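You operate a simulated robot arm through the tools that you are given. There is no shell and no other tool.

The job below is to be done with a simulated robot arm. You get a single attempt, and the scene is never put back.

TASK
Rinse the blue-rimmed cup with water and tip the slops into the jug.
Fine: fill it to about 80 ml on the grey ring, empty it into the blue-handled jug and put it back clean; leave the other cup. Spill nothing. Set down upright: what you pick out.

It is judged by the outcome, as a careful person would: the job done as asked, and still so three seconds after it is handed in. It fails if anything else is knocked over, pushed out of place, dropped, spilled or broken.

THE ROBOT
A 6-joint arm with a two-finger parallel gripper, fixed in place. Base frame: the origin is at the foot of the arm, x ahead of it, y to its left, z up; the work surface is at about z = 0.86. Units: m, degrees, N and s.
With the tool pointing down near the work surface it reaches from about 0.36 to 0.76 m from the base axis. Its first joint turns from -66.0 to 66.0 degrees. Payload 2.45 kg.
Tool frame: the origin (TCP) lies between the finger pads and is the grasp point; the fingertips stand 0.024 m ahead of it; z points along the fingers, y is the line along which they close. Largest opening 0.068 m; finger width 0.017, thickness 0.01; the body of the gripper, 0.04 by 0.07 m, starts 0.041 m behind the TCP.
Orientation is that of the tool frame in the base frame, as a unit quaternion [w, x, y, z]. With the fingers straight down and closing along the base's y, the tool's x points along the base's -x, its y along +y and its z along -z.

THE INTERFACE
- The arm moves only by the tool arm_command. Its argument "deltas" is a list of rows, each a list of 3 entries, a list of its own where there are three numbers: the gripper command, from -1 (fully open) to 1 (shut), values between in proportion, then the shift along the base's x, y, z in m, then the turn, a rotation vector about the base's x, y, z in degrees. In form: [[hand, [dx, dy, dz], [ax, ay, az]], ...]. A call has 1 to 20 rows; each row is the pose to reach, as a shift and turn from the pose commanded when the call began. Rows are played at 5 a second. More than 0.05 m and 8.6 degrees between two rows, or a gripper value outside its range, and nothing of the call is played. Where a pose cannot be reached the arm comes as near as it can. A force on the tool above 80 N (or 10 N above the force at the start of the call, whichever is more), or a blocked arm, ends the call early, and 0.2 s more pass. Each finger travels about 0.108 m/s and halts on what it meets, pressing with about 31 N; the grip force reading is that of the motor and also rises with nothing between the fingers. The clock runs only during rows and for 0.2 s after the last one: add rows that repeat a pose to give the fingers time. The reply holds the time, the measured pose of the TCP, the force on the tool along the base axes, the opening and the grip force, in the units named above and with some noise, with the torque about the TCP (base axes, N m) and any sound that the robot's microphone picked up.
- Cameras (640 x 400 px; columns grow to the right, rows downward): "scene" is fixed at [0.1875, 0.4346, 1.4667]; the picture's right is [-0.51, -0.86, 0.00], its down [-0.48, 0.29, -0.83] and it looks along [0.71, -0.42, -0.56] (base axes); focal length 240 px, centre (320, 200). "wrist" rides on the gripper at [0.084, 0.011, -0.075] in the tool frame; the picture's right is [-0.13, 0.99, 0.00], its down [-0.60, -0.08, -0.79] and it looks along [-0.79, -0.10, 0.61] (tool axes); focal length 251 px, centre (320, 200). There is no depth. A picture from a camera that has moved, and an enlarged one, comes with that camera's place and axes in the base frame and with its lens.
- camera(camera): a new picture of that camera. It takes no simulated time.
- zoom(camera, box): a new picture of the part [left, top, right, bottom] of that camera's present view, enlarged. It takes no simulated time.
- close_job(): hands the job in; it is judged then, once.

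Nothing tells you positions but the pictures and the camera data. Unless the task says otherwise, let go and move clear before handing in.

The tools are called by a JSON object that holds its "method" and its "body". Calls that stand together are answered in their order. arm_command: Moves the arm, as the interface text tells. Its arguments: {"type":"object","properties":{"deltas":{"type":"array","items":{"type":"array"}}},"required":["deltas"]} The other tools are called the same way: camera (camera) takes a picture; zoom (camera, box) takes an enlarged picture of a part of a camera's view; close_job () hands the job in.

At the start:

```text
time_s: 0.0
eef_pos: [0.4958, 0.0858, 1.3296]
ee_rot: [0.002, 0.001, 1.0, -0.001]
contact_force: [-0.4, -1.6, 0.5]
moment: [0.01, 0.0, 0.0]
opening: 0.0681
grasp_force: 0.1
```

scene: 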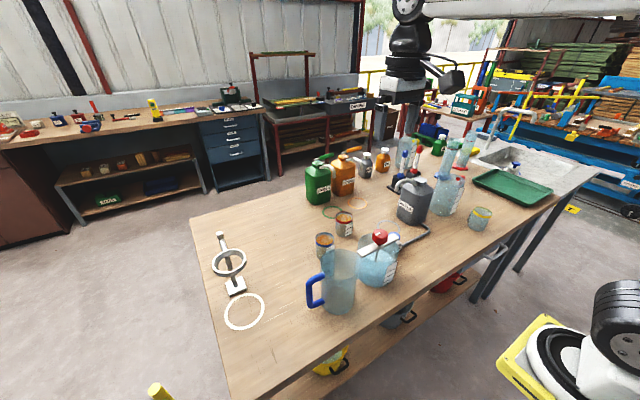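
wrist: 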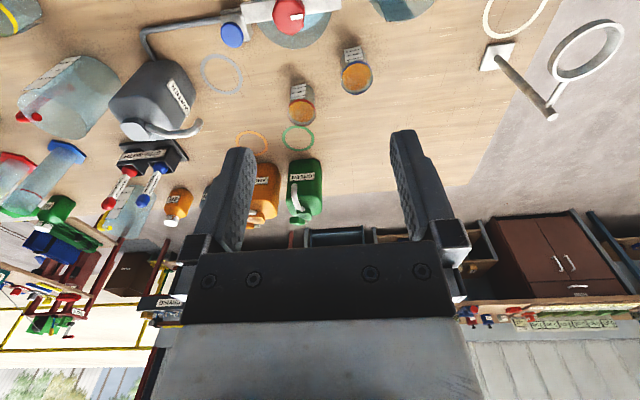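

I see a workbench with bottles, two small cups with rims, a blue-handled jug, a water dispenser with a red-topped tap, and several coloured rings on the table. I'll take enlarged pictures to identify the cups, the water source and the rings.

{"method": "zoom", "body": {"camera": "scene", "box": [280, 180, 440, 320]}}

{"method": "zoom", "body": {"camera": "scene", "box": [380, 120, 560, 240]}}

{"method": "zoom", "body": {"camera": "wrist", "box": [120, 0, 400, 175]}}

{"method": "zoom", "body": {"camera": "scene", "box": [190, 220, 350, 340]}}

```text
2.86 times, centred on (360, 250) of scene
camera zoom: at [0.1875, 0.4346, 1.4667], right [-0.51, -0.86, 0.0], down [-0.48, 0.29, -0.83], along [0.71, -0.42, -0.56], focal length 685 px, centre (206, 57)
```

zoom: 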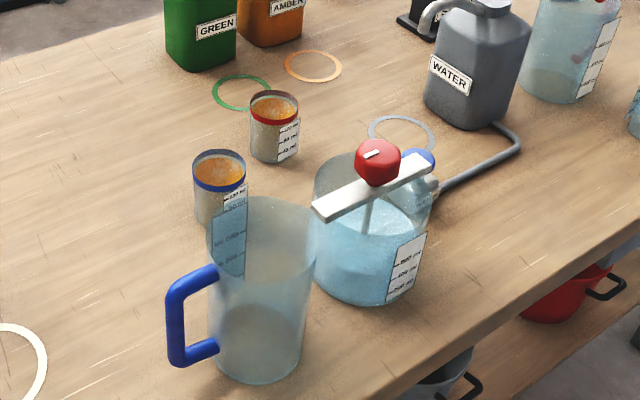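

```text
3.33 times, centred on (470, 180) of scene
camera zoom: at [0.1875, 0.4346, 1.4667], right [-0.51, -0.86, 0.0], down [-0.48, 0.29, -0.83], along [0.71, -0.42, -0.56], focal length 800 px, centre (-180, 267)
```

zoom: 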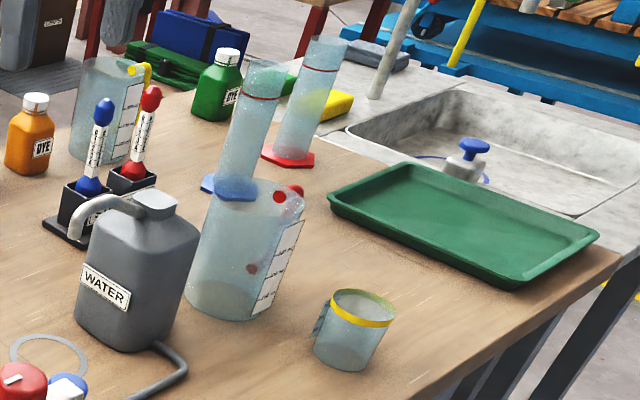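

```text
2.29 times, centred on (260, 88) of wrist
camera zoom: at [0.4114, 0.0953, 1.4047], right [0.13, 0.99, 0.0], down [0.6, -0.08, 0.79], along [0.79, -0.1, -0.61], focal length 575 px, centre (457, 457)
```

zoom: 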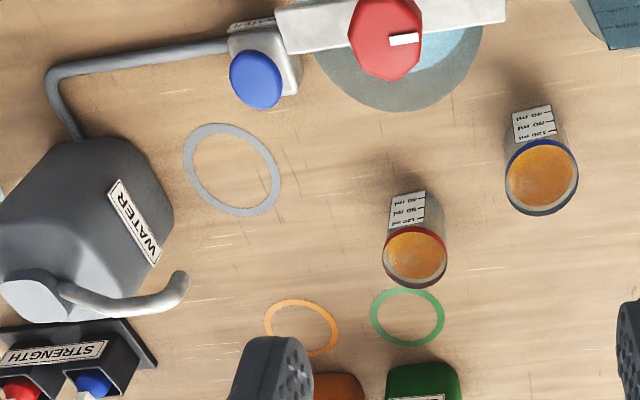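

```text
3.33 times, centred on (270, 280) of scene
camera zoom: at [0.1875, 0.4346, 1.4667], right [-0.51, -0.86, 0.0], down [-0.48, 0.29, -0.83], along [0.71, -0.42, -0.56], focal length 800 px, centre (487, -67)
```

zoom: 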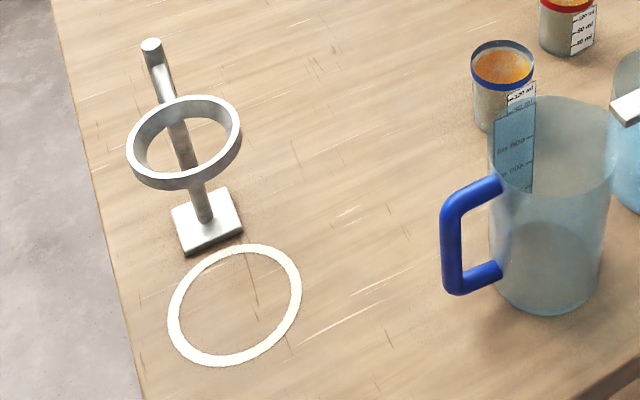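

I see the blue-rimmed cup near (0.66, 0.14), the jug near (0.50, 0.20), the grey ring near (0.66, -0.15) under the WATER spout, and a blue push button near (0.57, -0.08). I'll zoom in further on each before moving.

{"method": "zoom", "body": {"camera": "wrist", "box": [320, 30, 400, 110]}}

{"method": "zoom", "body": {"camera": "wrist", "box": [130, 0, 330, 110]}}

{"method": "zoom", "body": {"camera": "scene", "box": [310, 225, 360, 265]}}

{"method": "zoom", "body": {"camera": "scene", "box": [350, 170, 450, 260]}}

{"method": "zoom", "body": {"camera": "scene", "box": [360, 0, 480, 130]}}

```text
5.00 times, centred on (360, 70) of wrist
camera zoom: at [0.4114, 0.0953, 1.4047], right [0.13, 0.99, 0.0], down [0.6, -0.08, 0.79], along [0.79, -0.1, -0.61], focal length 1257 px, centre (120, 850)
```

zoom: 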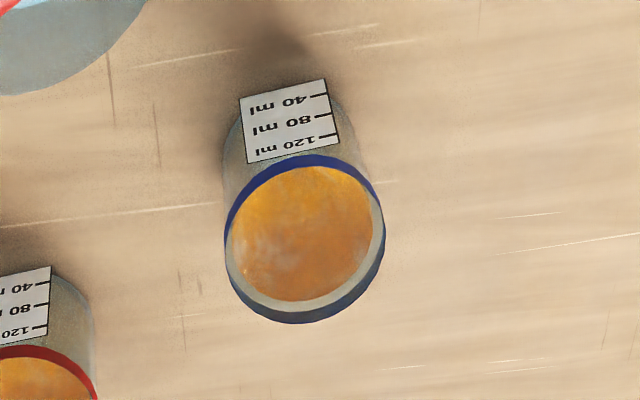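

```text
3.20 times, centred on (230, 55) of wrist
camera zoom: at [0.4114, 0.0953, 1.4047], right [0.13, 0.99, 0.0], down [0.6, -0.08, 0.79], along [0.79, -0.1, -0.61], focal length 805 px, centre (608, 664)
```

zoom: 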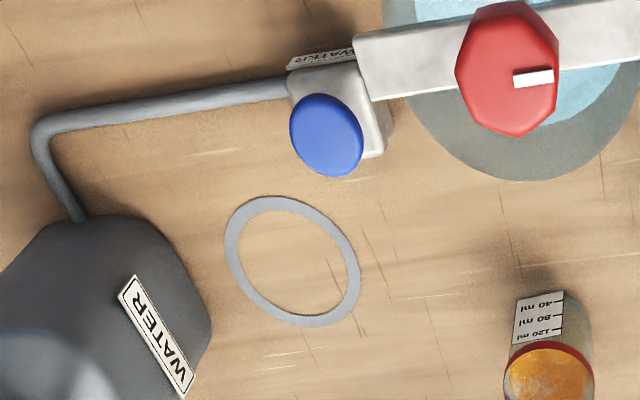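

```text
10.00 times, centred on (335, 245) of scene
camera zoom: at [0.1875, 0.4346, 1.4667], right [-0.51, -0.86, 0.0], down [-0.48, 0.29, -0.83], along [0.71, -0.42, -0.56], focal length 2398 px, centre (170, -250)
```

zoom: 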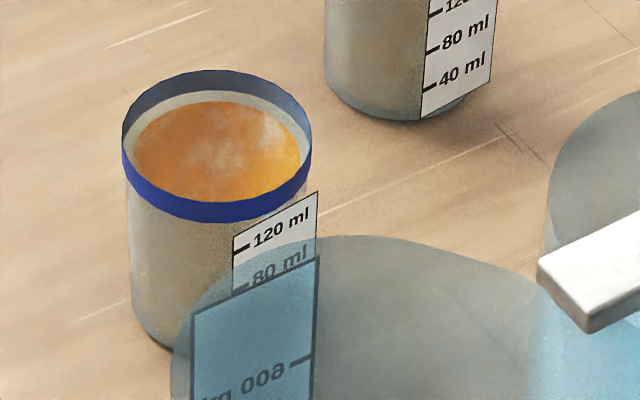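

```text
4.44 times, centred on (400, 215) of scene
camera zoom: at [0.1875, 0.4346, 1.4667], right [-0.51, -0.86, 0.0], down [-0.48, 0.29, -0.83], along [0.71, -0.42, -0.56], focal length 1066 px, centre (-36, 133)
```

zoom: 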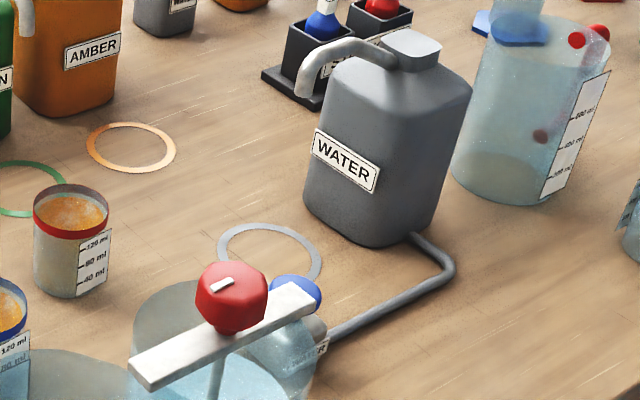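

```text
3.08 times, centred on (420, 65) of scene
camera zoom: at [0.1875, 0.4346, 1.4667], right [-0.51, -0.86, 0.0], down [-0.48, 0.29, -0.83], along [0.71, -0.42, -0.56], focal length 738 px, centre (12, 615)
```

zoom: 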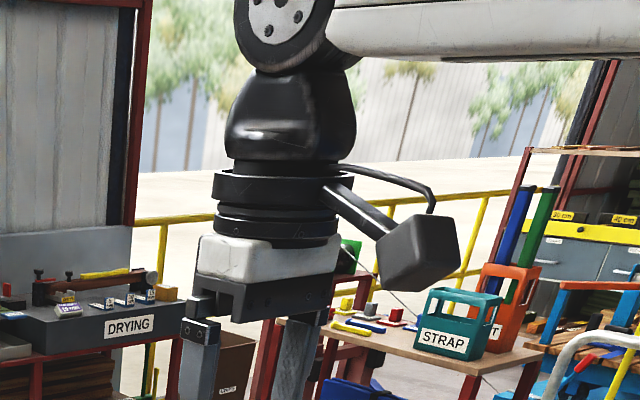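

The cup seems to carry an orange residue near its rim, and I need a closer, steeper look to tell whether it is liquid or dirt. I'll lower the arm a bit and tilt the tool back so the wrist camera looks down on the cup.

{"method": "arm_command", "body": {"deltas": [[-1, [0, 0.01, -0.03], [0, 7, 0]], [-1, [0, 0.02, -0.06], [0, 14, 0]], [-1, [0, 0.03, -0.1], [0, 21, 0]], [-1, [0.004, 0.034, -0.13], [0, 28, 0]], [-1, [0.004, 0.034, -0.13], [0, 28, 0]]]}}

```text
time_s: 1.2
eef_pos: [0.5004, 0.1179, 1.198]
ee_rot: [-0.242, -0.001, 0.97, 0.0]
contact_force: [1.1, -1.6, 1.2]
moment: [0.01, -0.01, 0.03]
opening: 0.068
grasp_force: 0.1
```

{"method": "camera", "body": {"camera": "wrist"}}

{"method": "zoom", "body": {"camera": "wrist", "box": [270, 150, 370, 230]}}

{"method": "camera", "body": {"camera": "scene"}}

```text
taken
camera wrist: at [0.4606, 0.1295, 1.3046], right [0.11, 0.99, -0.06], down [0.91, -0.08, 0.42], along [0.41, -0.1, -0.91], focal length 251 px, centre (320, 200)
```

wrist: 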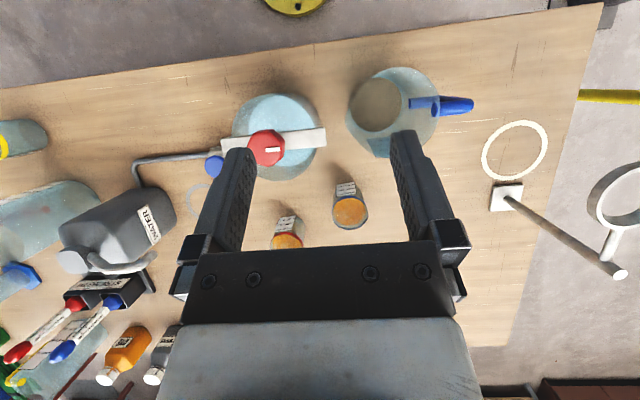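

```text
5.00 times, centred on (320, 190) of wrist
camera zoom: at [0.4606, 0.1295, 1.3046], right [0.11, 0.99, -0.06], down [0.91, -0.08, 0.42], along [0.41, -0.1, -0.91], focal length 1257 px, centre (320, 250)
```

zoom: 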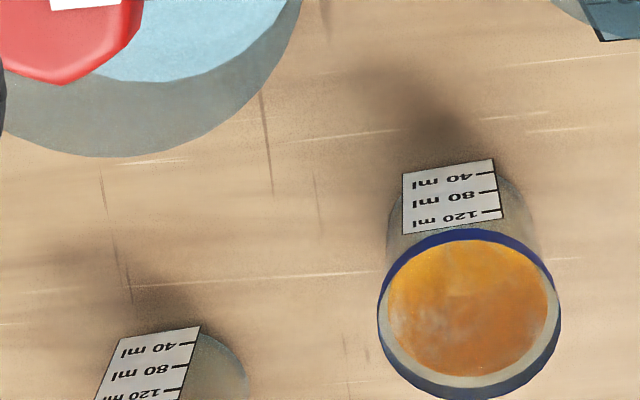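

```text
taken
```

scene: 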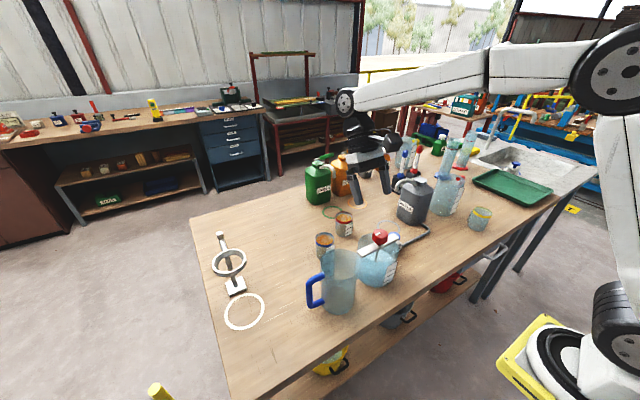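

The cup's inside looks like an orange film, but I want a closer check for liquid. I'll bring the camera nearer above it, staying well clear of the rims.

{"method": "arm_command", "body": {"deltas": [[-1, [0.025, 0, -0.03], [0, 0, 0]], [-1, [0.05, 0, -0.06], [0, 0, 0]], [-1, [0.075, 0, -0.09], [0, 0, 0]], [-1, [0.1, 0, -0.12], [0, 0, 0]], [-1, [0.1, 0, -0.12], [0, 0, 0]]]}}

{"method": "camera", "body": {"camera": "wrist"}}

{"method": "zoom", "body": {"camera": "wrist", "box": [240, 100, 400, 200]}}

```text
time_s: 2.4
eef_pos: [0.6004, 0.1177, 1.0811]
ee_rot: [-0.241, 0.0, 0.971, 0.0]
contact_force: [0.2, 0.3, -0.7]
moment: [-0.03, 0.02, 0.01]
opening: 0.0679
grasp_force: 0.1
```

```text
taken
camera wrist: at [0.5608, 0.1291, 1.1859], right [0.11, 0.99, -0.06], down [0.91, -0.08, 0.42], along [0.41, -0.1, -0.91], focal length 251 px, centre (320, 200)
```

wrist: 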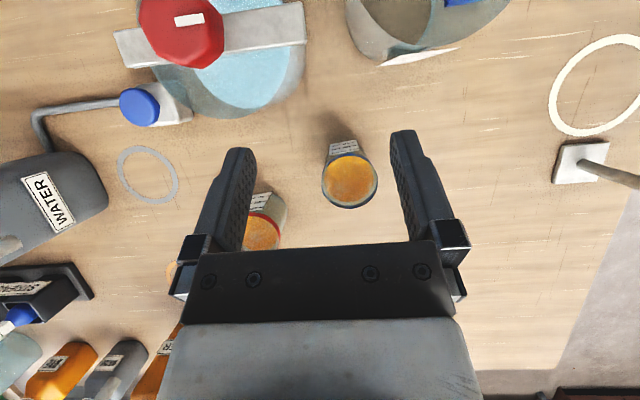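

```text
4.00 times, centred on (320, 150) of wrist
camera zoom: at [0.5608, 0.1291, 1.1859], right [0.11, 0.99, -0.06], down [0.91, -0.08, 0.42], along [0.41, -0.1, -0.91], focal length 1006 px, centre (320, 400)
```

zoom: 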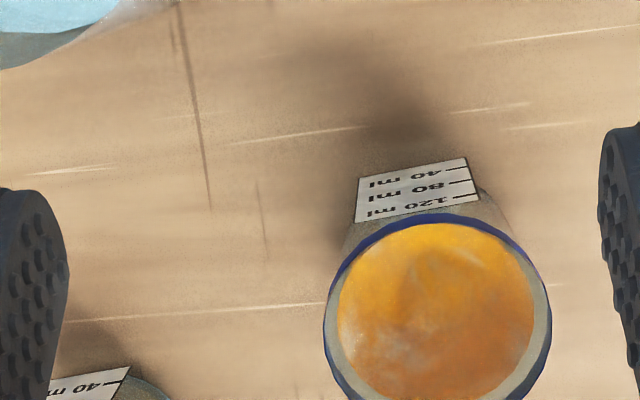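

I'll zoom on the whole cup mouth from this closer place.

{"method": "zoom", "body": {"camera": "wrist", "box": [310, 130, 390, 215]}}

{"method": "zoom", "body": {"camera": "wrist", "box": [80, 0, 320, 150]}}

{"method": "zoom", "body": {"camera": "wrist", "box": [320, 0, 520, 100]}}

{"method": "zoom", "body": {"camera": "scene", "box": [310, 195, 370, 265]}}

```text
4.71 times, centred on (350, 172) of wrist
camera zoom: at [0.5608, 0.1291, 1.1859], right [0.11, 0.99, -0.06], down [0.91, -0.08, 0.42], along [0.41, -0.1, -0.91], focal length 1183 px, centre (179, 329)
```

zoom: 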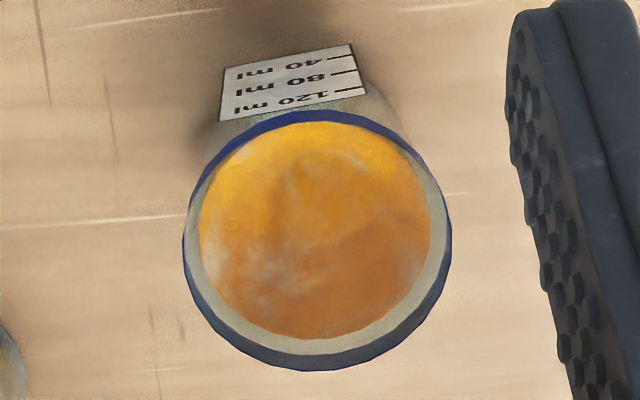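

```text
2.67 times, centred on (200, 75) of wrist
camera zoom: at [0.5608, 0.1291, 1.1859], right [0.11, 0.99, -0.06], down [0.91, -0.08, 0.42], along [0.41, -0.1, -0.91], focal length 670 px, centre (640, 533)
```

zoom: 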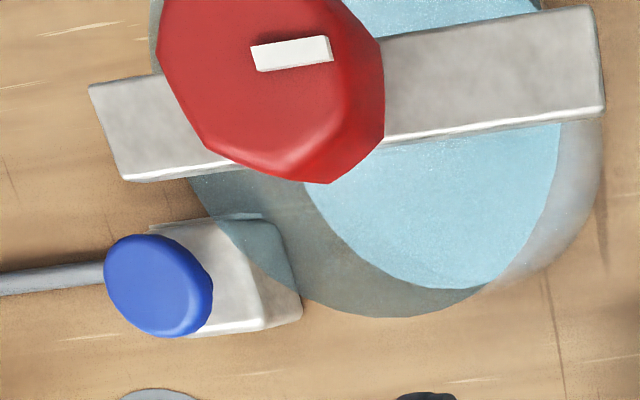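

```text
3.20 times, centred on (420, 50) of wrist
camera zoom: at [0.5608, 0.1291, 1.1859], right [0.11, 0.99, -0.06], down [0.91, -0.08, 0.42], along [0.41, -0.1, -0.91], focal length 805 px, centre (0, 680)
```

zoom: 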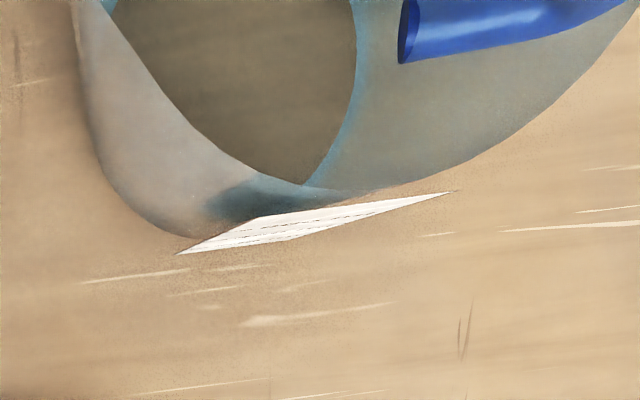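

```text
5.71 times, centred on (340, 230) of scene
camera zoom: at [0.1875, 0.4346, 1.4667], right [-0.51, -0.86, 0.0], down [-0.48, 0.29, -0.83], along [0.71, -0.42, -0.56], focal length 1370 px, centre (206, 29)
```

zoom: 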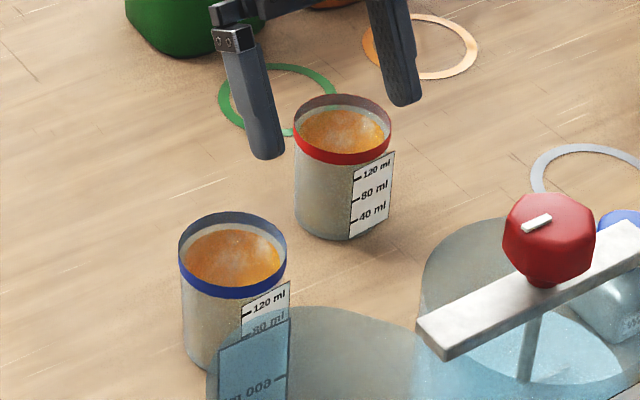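

The cup's lining looks like a stained film inside translucent walls, with no orange visible through the sides, and its diameter is about 0.060 m. Tall things stand on the robot side, so I plan to grasp with the tool leaning in from the free +y side. I'll raise the arm and test that orientation in free air first.

{"method": "arm_command", "body": {"deltas": [[-1, [-0.01, 0.01, 0.045], [0, -7, 0]], [-1, [-0.02, 0.03, 0.085], [0, -14, 0]], [-1, [-0.02, 0.05, 0.125], [0, -21, 0]], [-1, [-0.02, 0.07, 0.165], [0, -28, 0]], [-1, [-0.02, 0.1, 0.19], [0, -28, 0]], [-1, [-0.02, 0.1, 0.19], [0, -28, 0]]]}}

{"method": "arm_command", "body": {"deltas": [[-1, [0, 0, 0], [0, 0, -8.2]], [-1, [0, 0, 0], [0, 0, -16.4]], [-1, [0, 0, 0], [0, 0, -24.6]], [-1, [0, 0, 0], [0, 0, -32.8]], [-1, [0, 0, 0], [0, 0, -41]], [-1, [0, 0, 0], [0, 0, -49.2]], [-1, [0, 0, 0], [0, 0, -57.4]], [-1, [0, 0, 0], [0, 0, -65.6]], [-1, [0, 0, 0], [0, 0, -73.8]], [-1, [0, 0, 0], [0, 0, -82]], [-1, [0, 0, 0], [0, 0, -90]], [-1, [0, 0, 0], [0, 0, -90]]]}}

```text
time_s: 3.8
eef_pos: [0.581, 0.2204, 1.2704]
ee_rot: [0.001, 0.0, 1.0, 0.0]
contact_force: [-0.6, -0.6, -0.5]
moment: [0.0, -0.03, -0.02]
opening: 0.0679
grasp_force: 0.0
```

```text
time_s: 6.4
eef_pos: [0.5787, 0.2173, 1.2692]
ee_rot: [0.0, 0.708, 0.707, 0.0]
contact_force: [-0.5, 0.2, -0.2]
moment: [0.0, 0.0, -0.01]
opening: 0.0681
grasp_force: 0.1
```

The yaw worked and the tool now points down with its closing line along x. Next I test the grasp lean (-40° about x) and look through the wrist camera.

{"method": "arm_command", "body": {"deltas": [[-1, [0.01, 0.03, 0], [-8, 0, 0]], [-1, [0.02, 0.06, 0], [-16, 0, 0]], [-1, [0.04, 0.08, 0], [-24, 0, 0]], [-1, [0.06, 0.1, 0], [-32, 0, 0]], [-1, [0.075, 0.12, -0.02], [-40, 0, 0]], [-1, [0.075, 0.12, -0.05], [-40, 0, 0]], [-1, [0.075, 0.12, -0.05], [-40, 0, 0]]]}}

{"method": "camera", "body": {"camera": "wrist"}}

{"method": "camera", "body": {"camera": "scene"}}

```text
time_s: 8.0
eef_pos: [0.5912, 0.2874, 1.2016]
ee_rot: [0.242, 0.664, 0.665, -0.242]
contact_force: [-0.7, -0.3, 0.7]
moment: [0.01, -0.04, -0.01]
opening: 0.0679
grasp_force: 0.0
out of reach, approached as far as the arm can: row 3, 4, 5, 6, 7
```

```text
taken
camera wrist: at [0.6023, 0.4006, 1.2054], right [0.99, -0.1, 0.09], down [-0.08, 0.05, 1.0], along [-0.1, -0.99, 0.04], focal length 251 px, centre (320, 200)
```

wrist: 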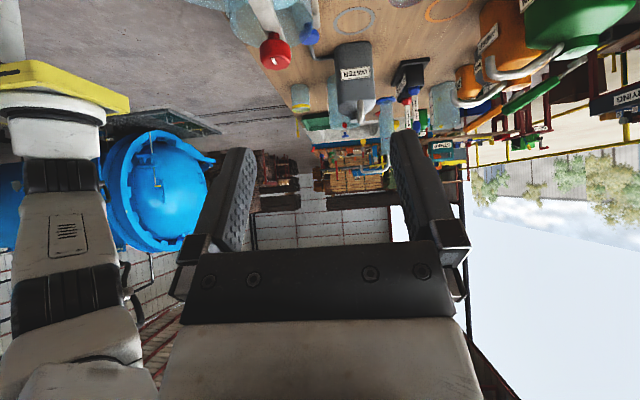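

```text
taken
```

scene: 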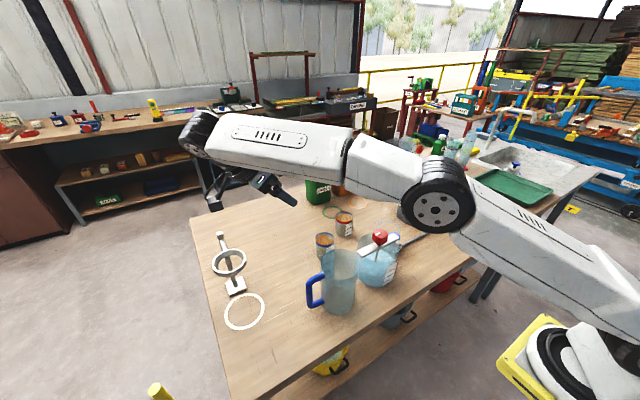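

The orientation itself is reached, only that far-off position was beyond the arm. I'll move back over toward the jug, high in the air, and test the pouring lean (tool tilted toward +y) before touching anything.

{"method": "arm_command", "body": {"deltas": [[-1, [-0.03, -0.03, 0.01], [0, 0, 0]], [-1, [-0.06, -0.06, 0.02], [0, 0, 0]], [-1, [-0.1, -0.08, 0.03], [0, 0, 0]], [-1, [-0.13, -0.1, 0.03], [0, 0, 0]], [-1, [-0.155, -0.11, 0.03], [0, 0, 0]], [-1, [-0.155, -0.11, 0.03], [0, 0, 0]]]}}

```text
time_s: 9.4
eef_pos: [0.4378, 0.1759, 1.2334]
ee_rot: [0.242, 0.664, 0.664, -0.243]
contact_force: [0.7, 0.1, -0.3]
moment: [-0.01, 0.02, -0.01]
opening: 0.068
grasp_force: 0.1
```

Deltas count from the pose actually reached, which is good to know. Now I test the sweep from the grasp lean to the pouring lean in free air above the jug.

{"method": "arm_command", "body": {"deltas": [[-1, [0.02, 0.01, 0.02], [8, 0, 0]], [-1, [0.04, 0.02, 0.03], [16, 0, 0]], [-1, [0.06, 0.03, 0.03], [24, 0, 0]], [-1, [0.06, 0.035, 0.03], [32, 0, 0]], [-1, [0.06, 0.035, 0.03], [40, 0, 0]], [-1, [0.06, 0.035, 0.03], [48, 0, 0]], [-1, [0.06, 0.035, 0.03], [56, 0, 0]], [-1, [0.06, 0.035, 0.03], [64, 0, 0]], [-1, [0.06, 0.035, 0.03], [72, 0, 0]], [-1, [0.06, 0.035, 0.03], [80, 0, 0]], [-1, [0.06, 0.035, 0.03], [88, 0, 0]], [-1, [0.06, 0.035, 0.03], [96, 0, 0]], [-1, [0.06, 0.035, 0.03], [104, 0, 0]], [-1, [0.06, 0.035, 0.03], [112, 0, 0]], [-1, [0.06, 0.035, 0.03], [120, 0, 0]], [-1, [0.06, 0.035, 0.03], [120, 0, 0]]]}}

{"method": "camera", "body": {"camera": "scene"}}

{"method": "camera", "body": {"camera": "wrist"}}

```text
time_s: 12.8
eef_pos: [0.4983, 0.2105, 1.2639]
ee_rot: [-0.454, 0.542, 0.541, 0.455]
contact_force: [0.0, 0.9, 0.6]
moment: [0.02, 0.01, 0.0]
opening: 0.0678
grasp_force: 0.1
```

```text
taken
```

scene: 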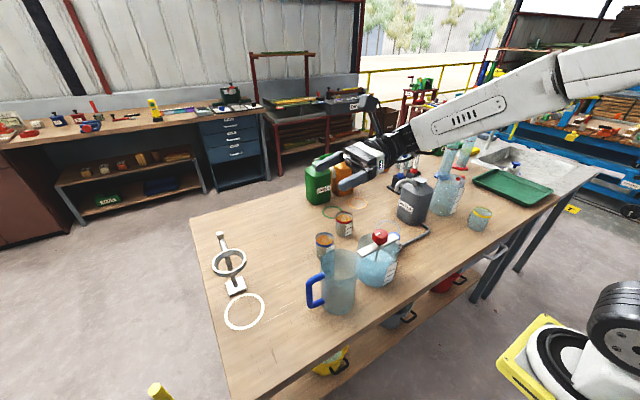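

```text
taken
camera wrist: at [0.5087, 0.1513, 1.3588], right [0.99, -0.02, -0.13], down [-0.08, -0.89, -0.46], along [-0.1, 0.46, -0.88], focal length 251 px, centre (320, 200)
```

wrist: 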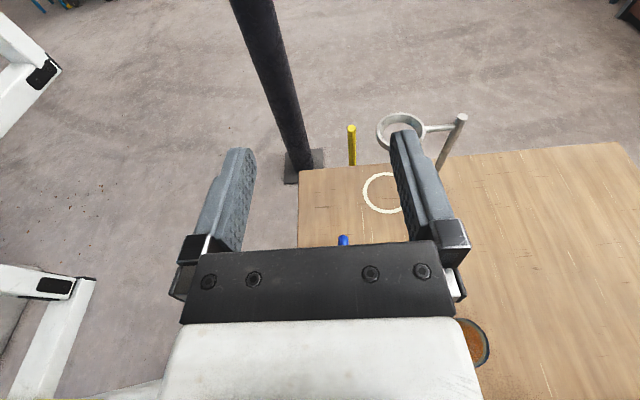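

The pouring pose (cup tilted about 120°) is reachable right over the jug. Next I go back to a moderate lean and look at the spout, ring and button from the +y side.

{"method": "arm_command", "body": {"deltas": [[-1, [0, 0, 0], [-8.4, 0, 0]], [-1, [0, 0, 0], [-16.8, 0, 0]], [-1, [0, 0, 0], [-25.2, 0, 0]], [-1, [0, 0, 0], [-33.6, 0, 0]], [-1, [0, 0, 0], [-42, 0, 0]], [-1, [0.02, -0.02, -0.01], [-50.4, 0, 0]], [-1, [0.04, -0.04, -0.02], [-58.8, 0, 0]], [-1, [0.06, -0.06, -0.03], [-67.2, 0, 0]], [-1, [0.08, -0.08, -0.04], [-75.6, 0, 0]], [-1, [0.1, -0.1, -0.05], [-84, 0, 0]], [-1, [0.12, -0.12, -0.06], [-92.4, 0, 0]], [-1, [0.13, -0.14, -0.08], [-100, 0, 0]], [-1, [0.14, -0.16, -0.1], [-100, 0, 0]], [-1, [0.145, -0.18, -0.114], [-100, 0, 0]], [-1, [0.145, -0.18, -0.114], [-100, 0, 0]]]}}

{"method": "camera", "body": {"camera": "wrist"}}

{"method": "zoom", "body": {"camera": "wrist", "box": [200, 0, 440, 150]}}

```text
time_s: 16.0
eef_pos: [0.6422, 0.0311, 1.1494]
ee_rot: [0.123, 0.697, 0.696, -0.124]
contact_force: [0.8, 0.3, -0.7]
moment: [0.02, -0.03, 0.0]
opening: 0.068
grasp_force: 0.0
```

```text
taken
camera wrist: at [0.6528, 0.136, 1.1908], right [0.99, -0.12, 0.04], down [-0.08, -0.29, 0.95], along [-0.1, -0.95, -0.3], focal length 251 px, centre (320, 200)
```

wrist: 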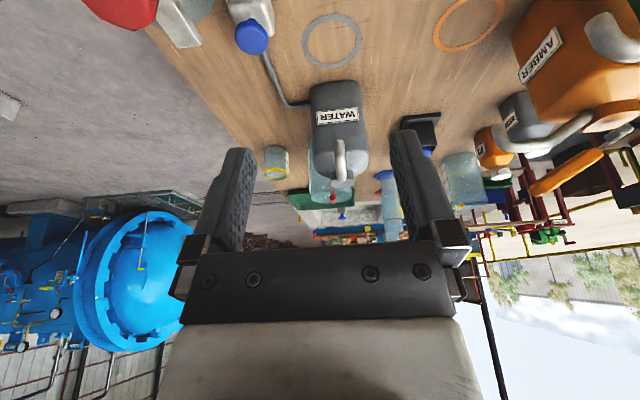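

```text
2.67 times, centred on (320, 75) of wrist
camera zoom: at [0.6528, 0.136, 1.1908], right [0.99, -0.12, 0.04], down [-0.08, -0.29, 0.95], along [-0.1, -0.95, -0.3], focal length 670 px, centre (320, 533)
```

zoom: 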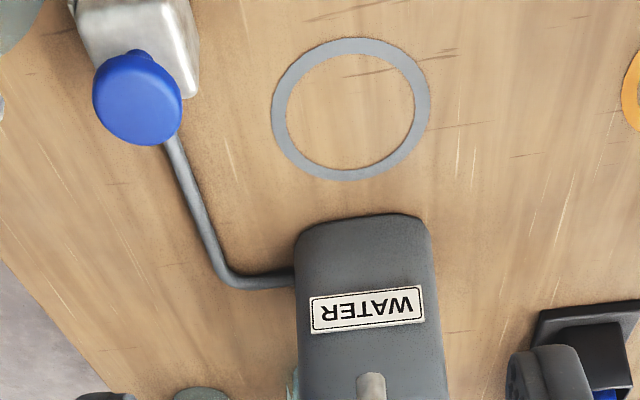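

I see the ring centred near (0.652, -0.147). I'll zoom on the spout tip and the button for their exact places.

{"method": "zoom", "body": {"camera": "wrist", "box": [300, 70, 380, 200]}}

{"method": "zoom", "body": {"camera": "wrist", "box": [210, 0, 300, 70]}}

{"method": "zoom", "body": {"camera": "scene", "box": [370, 170, 440, 260]}}

```text
3.08 times, centred on (340, 135) of wrist
camera zoom: at [0.6528, 0.136, 1.1908], right [0.99, -0.12, 0.04], down [-0.08, -0.29, 0.95], along [-0.1, -0.95, -0.3], focal length 774 px, centre (258, 400)
```

zoom: 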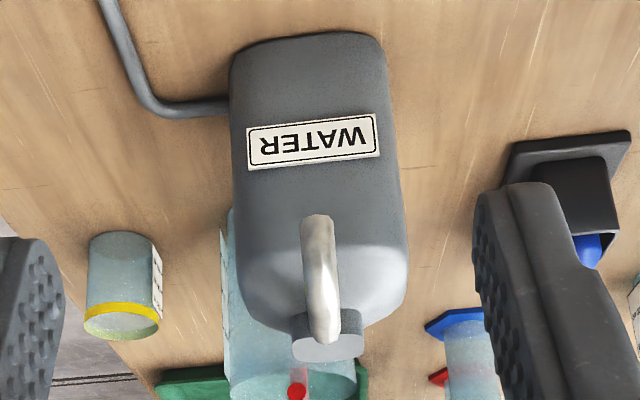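

```text
5.71 times, centred on (255, 35) of wrist
camera zoom: at [0.6528, 0.136, 1.1908], right [0.99, -0.12, 0.04], down [-0.08, -0.29, 0.95], along [-0.1, -0.95, -0.3], focal length 1437 px, centre (691, 1143)
```

zoom: 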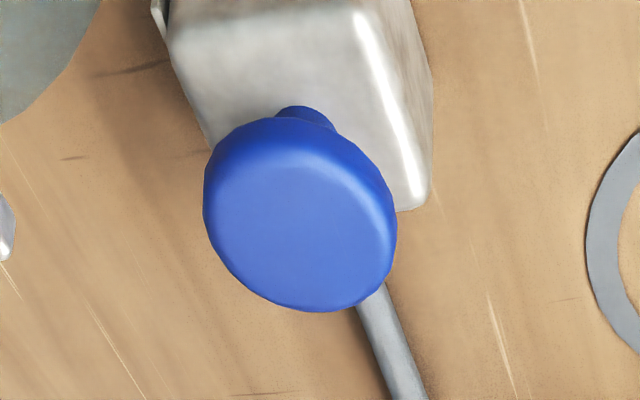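

```text
4.44 times, centred on (405, 215) of scene
camera zoom: at [0.1875, 0.4346, 1.4667], right [-0.51, -0.86, 0.0], down [-0.48, 0.29, -0.83], along [0.71, -0.42, -0.56], focal length 1066 px, centre (-58, 133)
```

zoom: 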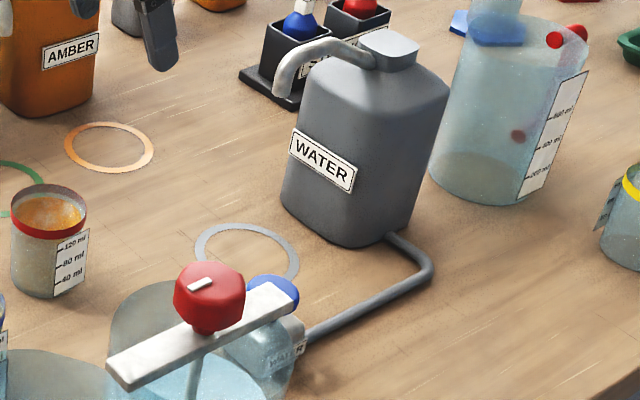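

The spout tip sits right over the ring at about (0.651, -0.147, 1.03), and the button top is at about (0.559, -0.079, 0.915). To keep the camera clear of the red cup I'll use a yaw of -75° with a 40° lean, and now I move above the blue cup in that orientation.

{"method": "arm_command", "body": {"deltas": [[-1, [0, 0.03, 0.01], [0, 0, 7.5]], [-1, [0, 0.06, 0.01], [0, 0, 15]], [-1, [0.005, 0.09, 0], [0, 0, 15]], [-1, [0.012, 0.109, -0.02], [0, 0, 15]], [-1, [0.012, 0.109, -0.02], [0, 0, 15]]]}}

{"method": "arm_command", "body": {"deltas": [[-1, [0, 0, -0.01], [-6.44, -1.73, 0]], [-1, [0, 0, -0.02], [-12.88, -3.45, 0]], [-1, [0, 0, -0.03], [-19.32, -5.18, 0]], [-1, [0, 0, -0.03], [-19.32, -5.18, 0]]]}}

{"method": "camera", "body": {"camera": "wrist"}}

{"method": "camera", "body": {"camera": "scene"}}

```text
time_s: 17.2
eef_pos: [0.6544, 0.1408, 1.1313]
ee_rot: [0.139, 0.6, 0.781, -0.106]
contact_force: [-0.7, -0.2, 0.1]
moment: [0.0, -0.03, 0.01]
opening: 0.0682
grasp_force: 0.0
```

```text
time_s: 18.2
eef_pos: [0.6558, 0.1403, 1.0987]
ee_rot: [0.272, 0.572, 0.745, -0.209]
contact_force: [0.7, 0.6, 0.1]
moment: [0.01, -0.01, -0.02]
opening: 0.0681
grasp_force: 0.1
```

```text
taken
camera wrist: at [0.6357, 0.2516, 1.1015], right [0.98, 0.16, 0.08], down [-0.09, 0.03, 1.0], along [0.16, -0.99, 0.04], focal length 251 px, centre (320, 200)
```

wrist: 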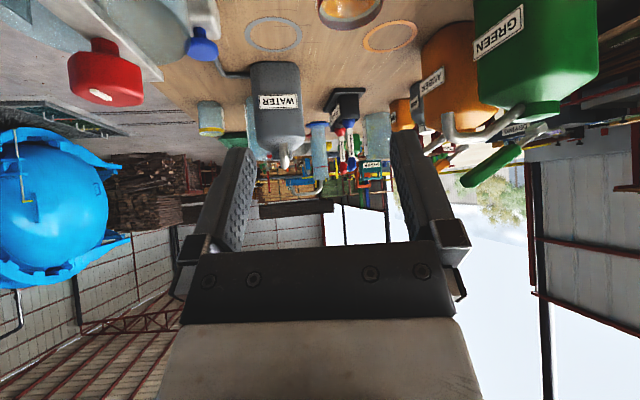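

```text
taken
```

scene: 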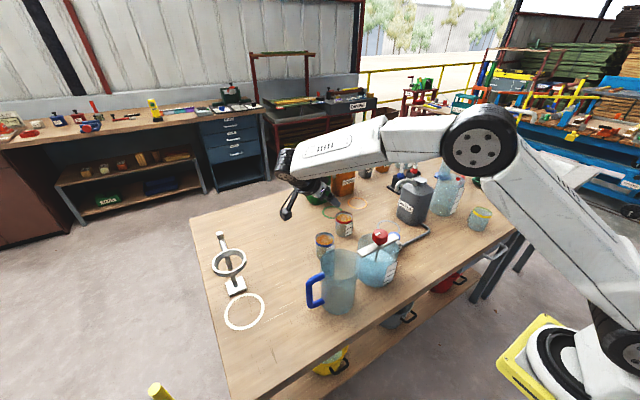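

The orientation is good and the arm clears everything. I'll lower to z ≈ 1.0 (fingertips still above the rim) to see the cup between the fingers.

{"method": "arm_command", "body": {"deltas": [[-1, [0, 0, -0.03], [0, 0, 0]], [-1, [0, 0, -0.06], [0, 0, 0]], [-1, [-0.001, 0, -0.095], [0, 0, 0]], [-1, [-0.001, 0, -0.095], [0, 0, 0]]]}}

{"method": "camera", "body": {"camera": "wrist"}}

{"method": "zoom", "body": {"camera": "scene", "box": [260, 170, 400, 290]}}

```text
time_s: 19.2
eef_pos: [0.6559, 0.14, 1.0013]
ee_rot: [0.272, 0.572, 0.745, -0.209]
contact_force: [-0.6, 0.3, 0.7]
moment: [0.01, -0.02, 0.0]
opening: 0.0679
grasp_force: 0.1
```

```text
taken
camera wrist: at [0.6379, 0.252, 1.0056], right [0.98, 0.16, 0.08], down [-0.09, 0.03, 1.0], along [0.16, -0.99, 0.04], focal length 251 px, centre (320, 200)
```

wrist: 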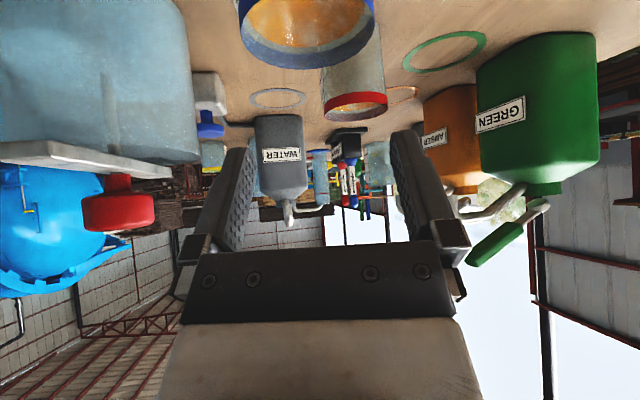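

```text
3.33 times, centred on (330, 230) of scene
camera zoom: at [0.1875, 0.4346, 1.4667], right [-0.51, -0.86, 0.0], down [-0.48, 0.29, -0.83], along [0.71, -0.42, -0.56], focal length 800 px, centre (287, 100)
```

zoom: 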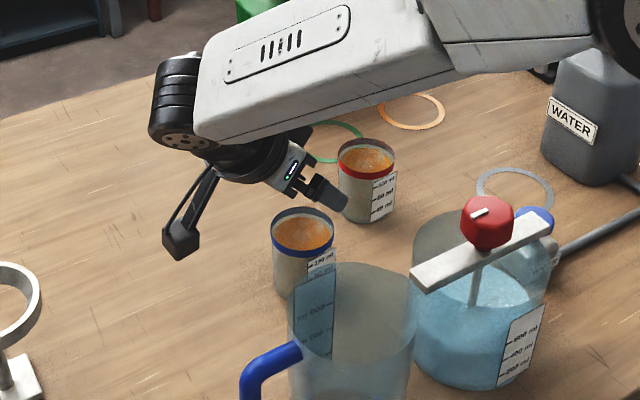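

The cup is laterally centred to about 1 mm between the fingers. I'll lower partway, shifted 4 mm back, and check again.

{"method": "arm_command", "body": {"deltas": [[-1, [-0.001, 0.002, -0.015], [0, 0, 0]], [-1, [-0.002, 0.004, -0.03], [0, 0, 0]], [-1, [-0.002, 0.004, -0.03], [0, 0, 0]]]}}

{"method": "camera", "body": {"camera": "wrist"}}

{"method": "zoom", "body": {"camera": "scene", "box": [280, 190, 380, 270]}}

```text
time_s: 20.0
eef_pos: [0.6533, 0.1437, 0.9728]
ee_rot: [0.272, 0.572, 0.745, -0.209]
contact_force: [0.4, -0.5, 0.3]
moment: [-0.01, 0.02, 0.01]
opening: 0.0682
grasp_force: 0.1
```

```text
taken
camera wrist: at [0.6338, 0.2561, 0.9758], right [0.98, 0.16, 0.08], down [-0.09, 0.03, 1.0], along [0.16, -0.99, 0.04], focal length 251 px, centre (320, 200)
```

wrist: 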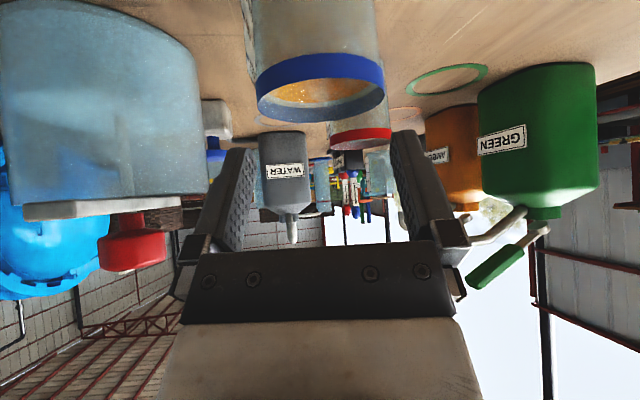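

```text
5.00 times, centred on (330, 230) of scene
camera zoom: at [0.1875, 0.4346, 1.4667], right [-0.51, -0.86, 0.0], down [-0.48, 0.29, -0.83], along [0.71, -0.42, -0.56], focal length 1199 px, centre (270, 50)
```

zoom: 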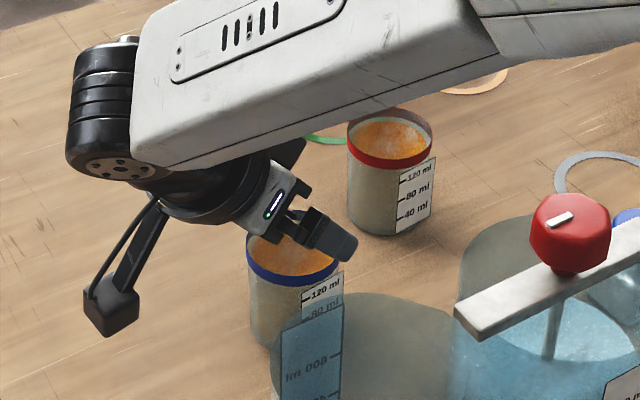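

I see the rim now clearly between the fingers. I'll zoom for an exact lateral check before going lower.

{"method": "zoom", "body": {"camera": "wrist", "box": [220, 0, 420, 140]}}

```text
2.86 times, centred on (320, 70) of wrist
camera zoom: at [0.6338, 0.2561, 0.9758], right [0.98, 0.16, 0.08], down [-0.09, 0.03, 1.0], along [0.16, -0.99, 0.04], focal length 718 px, centre (320, 571)
```

zoom: 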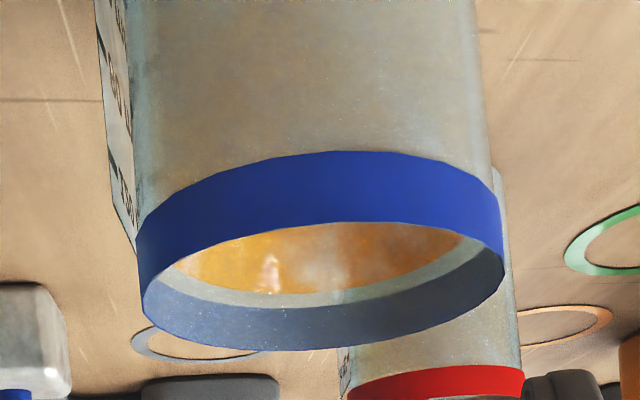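

The cup centre is about 2.5 mm off along the closing line, and its rim is at z ≈ 0.935. I'll correct that and lower most of the way, then check again.

{"method": "arm_command", "body": {"deltas": [[-1, [0.0024, 0.0006, 0], [0, 0, 0]], [-1, [0.0024, 0.0006, -0.01], [0, 0, 0]], [-1, [0.0024, 0.0006, -0.02], [0, 0, 0]], [-1, [0.0024, 0.0006, -0.02], [0, 0, 0]]]}}

{"method": "camera", "body": {"camera": "wrist"}}

{"method": "zoom", "body": {"camera": "scene", "box": [280, 190, 380, 270]}}

```text
time_s: 21.0
eef_pos: [0.6541, 0.1449, 0.9537]
ee_rot: [0.272, 0.573, 0.745, -0.209]
contact_force: [-0.2, -0.6, 0.3]
moment: [0.03, 0.02, 0.03]
opening: 0.0681
grasp_force: 0.0
```

```text
taken
camera wrist: at [0.636, 0.2566, 0.9568], right [0.98, 0.16, 0.08], down [-0.09, 0.03, 1.0], along [0.16, -0.99, 0.04], focal length 251 px, centre (320, 200)
```

wrist: 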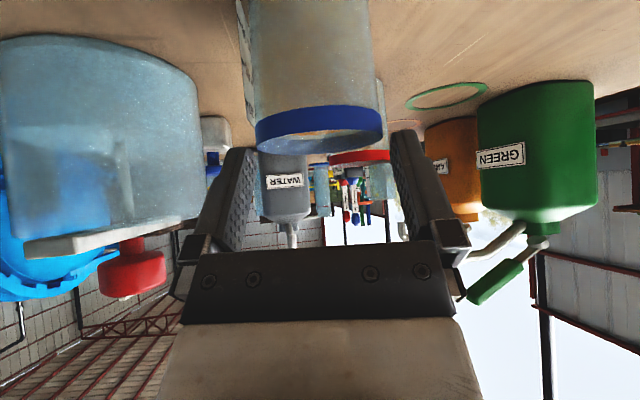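

```text
5.00 times, centred on (330, 230) of scene
camera zoom: at [0.1875, 0.4346, 1.4667], right [-0.51, -0.86, 0.0], down [-0.48, 0.29, -0.83], along [0.71, -0.42, -0.56], focal length 1199 px, centre (270, 50)
```

zoom: 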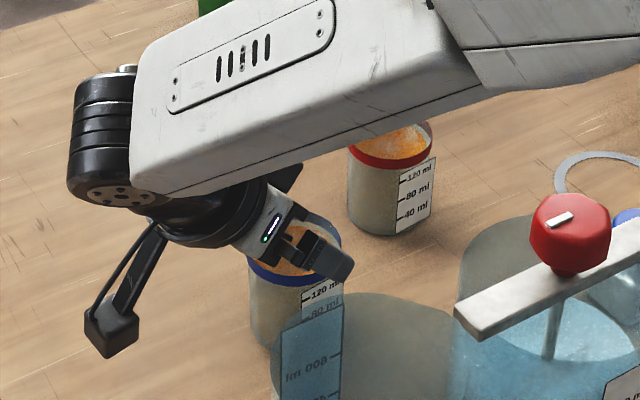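

The cup is centred within about half a millimetre. A quick zoom on the mouth, then I lower the last stretch.

{"method": "zoom", "body": {"camera": "wrist", "box": [230, 0, 410, 170]}}

{"method": "arm_command", "body": {"deltas": [[-1, [0, 0, -0.01], [0, 0, 0]], [-1, [0, 0, -0.02], [0, 0, 0]], [-1, [0, 0, -0.03], [0, 0, 0]], [-1, [0, 0, -0.037], [0, 0, 0]], [-1, [0, 0, -0.037], [0, 0, 0]]]}}

{"method": "camera", "body": {"camera": "wrist"}}

{"method": "zoom", "body": {"camera": "scene", "box": [280, 190, 380, 270]}}

```text
2.35 times, centred on (320, 85) of wrist
camera zoom: at [0.636, 0.2566, 0.9568], right [0.98, 0.16, 0.08], down [-0.09, 0.03, 1.0], along [0.16, -0.99, 0.04], focal length 592 px, centre (320, 471)
```

zoom: 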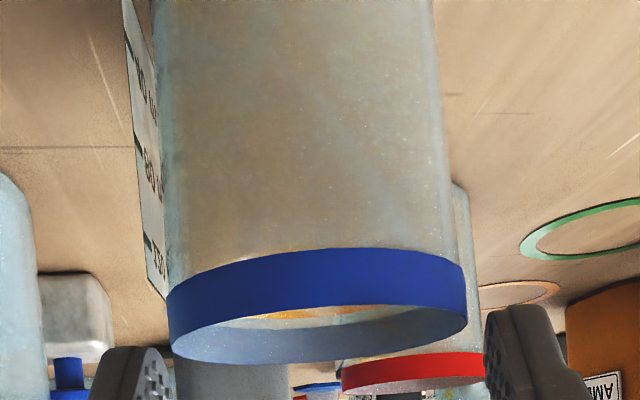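

```text
time_s: 22.2
eef_pos: [0.6534, 0.1451, 0.917]
ee_rot: [0.272, 0.572, 0.745, -0.209]
contact_force: [0.1, 0.0, 0.6]
moment: [-0.03, 0.02, -0.02]
opening: 0.068
grasp_force: 0.1
```

```text
taken
camera wrist: at [0.6347, 0.2568, 0.9197], right [0.98, 0.16, 0.08], down [-0.09, 0.03, 1.0], along [0.16, -0.99, 0.04], focal length 251 px, centre (320, 200)
```

wrist: 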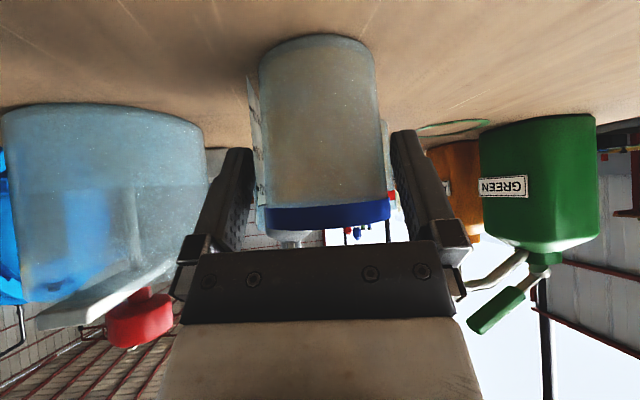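

```text
5.00 times, centred on (330, 230) of scene
camera zoom: at [0.1875, 0.4346, 1.4667], right [-0.51, -0.86, 0.0], down [-0.48, 0.29, -0.83], along [0.71, -0.42, -0.56], focal length 1199 px, centre (270, 50)
```

zoom: 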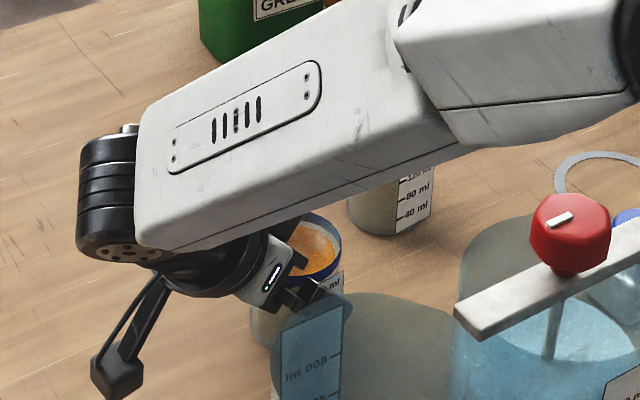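

From the side the cup is translucent with no orange liquid showing, and it sits between the open fingers just under the palm. I'll close gently on it now.

{"method": "arm_command", "body": {"deltas": [[-1, [0.001, 0.0003, 0], [0, 0, 0]], [-0.85, [0.001, 0.0003, 0], [0, 0, 0]], [-0.75, [0.001, 0.0003, 0], [0, 0, 0]], [-0.6, [0.001, 0.0003, 0], [0, 0, 0]], [-0.3, [0.001, 0.0003, 0], [0, 0, 0]], [0.2, [0.001, 0.0003, 0], [0, 0, 0]], [0.6, [0.001, 0.0003, 0], [0, 0, 0]], [1, [0.001, 0.0003, 0], [0, 0, 0]], [1, [0.001, 0.0003, 0], [0, 0, 0]]]}}

{"method": "camera", "body": {"camera": "wrist"}}

{"method": "zoom", "body": {"camera": "scene", "box": [280, 190, 380, 270]}}

```text
time_s: 24.2
eef_pos: [0.6543, 0.1455, 0.9171]
ee_rot: [0.272, 0.572, 0.745, -0.209]
contact_force: [0.4, 0.2, 0.6]
moment: [0.04, -0.02, -0.02]
opening: 0.0565
grasp_force: 30.7
```

```text
taken
camera wrist: at [0.6356, 0.257, 0.9198], right [0.98, 0.16, 0.08], down [-0.09, 0.03, 1.0], along [0.16, -0.99, 0.04], focal length 251 px, centre (320, 200)
```

wrist: 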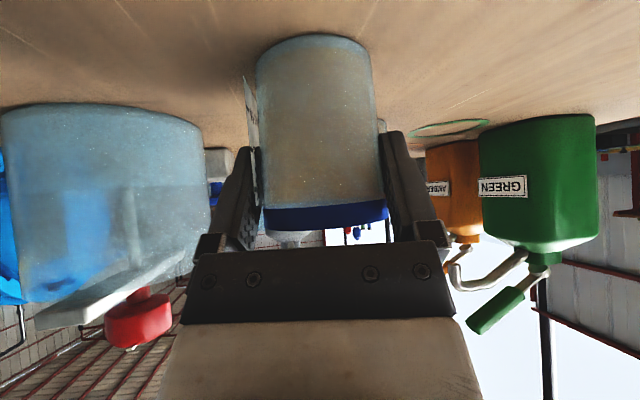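

```text
5.00 times, centred on (330, 230) of scene
camera zoom: at [0.1875, 0.4346, 1.4667], right [-0.51, -0.86, 0.0], down [-0.48, 0.29, -0.83], along [0.71, -0.42, -0.56], focal length 1199 px, centre (270, 50)
```

zoom: 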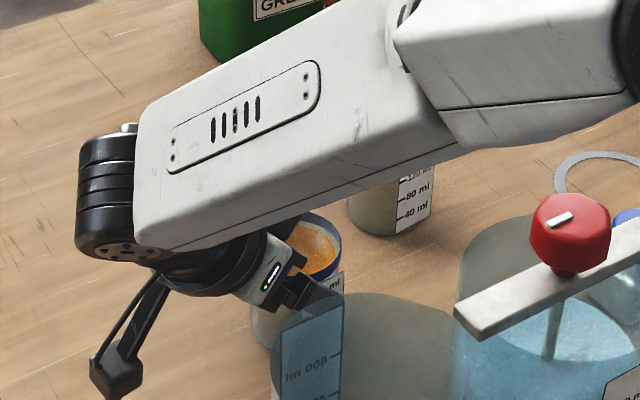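

The grip holds at 0.0565 m opening and the cup hasn't moved noticeably. I'll lift it slowly a little and read the weight to be sure it's empty.

{"method": "arm_command", "body": {"deltas": [[1, [0, 0, 0.005], [0, 0, 0]], [1, [0, 0, 0.012], [0, 0, 0]], [1, [0, 0, 0.022], [0, 0, 0]], [1, [0, 0, 0.032], [0, 0, 0]], [1, [0, 0, 0.04], [0, 0, 0]], [1, [0, 0, 0.04], [0, 0, 0]], [1, [0, 0, 0.04], [0, 0, 0]]]}}

{"method": "arm_command", "body": {"deltas": [[1, [0, 0, 0], [0, 0, 0]]]}}

{"method": "arm_command", "body": {"deltas": [[1, [0, 0, 0], [0, 0, 0]]]}}

{"method": "camera", "body": {"camera": "wrist"}}

{"method": "camera", "body": {"camera": "scene"}}

```text
time_s: 25.8
eef_pos: [0.654, 0.1461, 0.9564]
ee_rot: [0.272, 0.571, 0.746, -0.209]
contact_force: [0.1, 0.1, 0.1]
moment: [-0.01, 0.0, 0.01]
opening: 0.0542
grasp_force: 31.0
```

```text
time_s: 26.2
eef_pos: [0.6547, 0.1447, 0.956]
ee_rot: [0.272, 0.572, 0.745, -0.209]
contact_force: [-0.2, 0.3, 0.0]
moment: [0.02, 0.0, 0.0]
opening: 0.0543
grasp_force: 31.0
```

```text
time_s: 26.6
eef_pos: [0.6547, 0.1456, 0.9565]
ee_rot: [0.273, 0.571, 0.746, -0.208]
contact_force: [-0.3, -0.3, 0.0]
moment: [0.05, 0.02, -0.01]
opening: 0.0543
grasp_force: 30.7
```

```text
taken
camera wrist: at [0.636, 0.2568, 0.9595], right [0.98, 0.16, 0.08], down [-0.09, 0.03, 1.0], along [0.16, -0.99, 0.04], focal length 251 px, centre (320, 200)
```

wrist: 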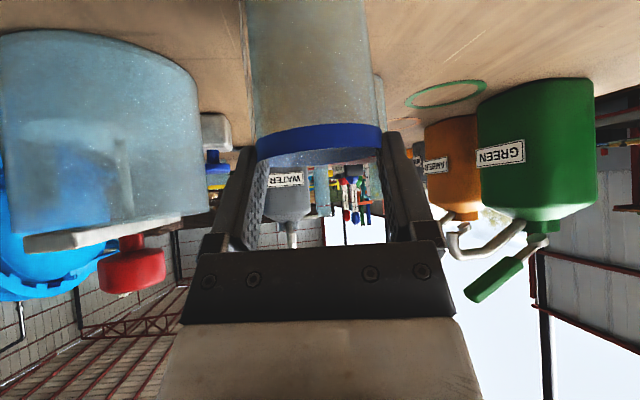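

```text
taken
```

scene: 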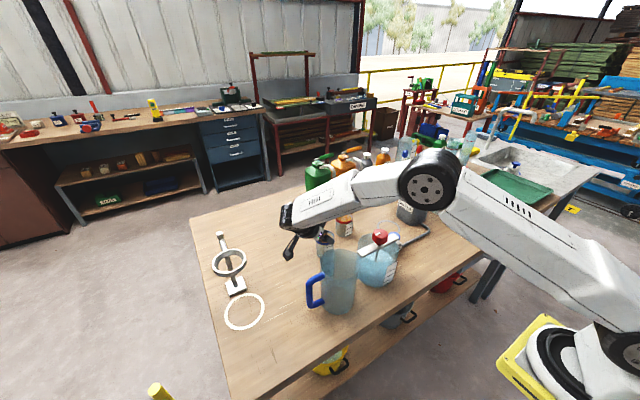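

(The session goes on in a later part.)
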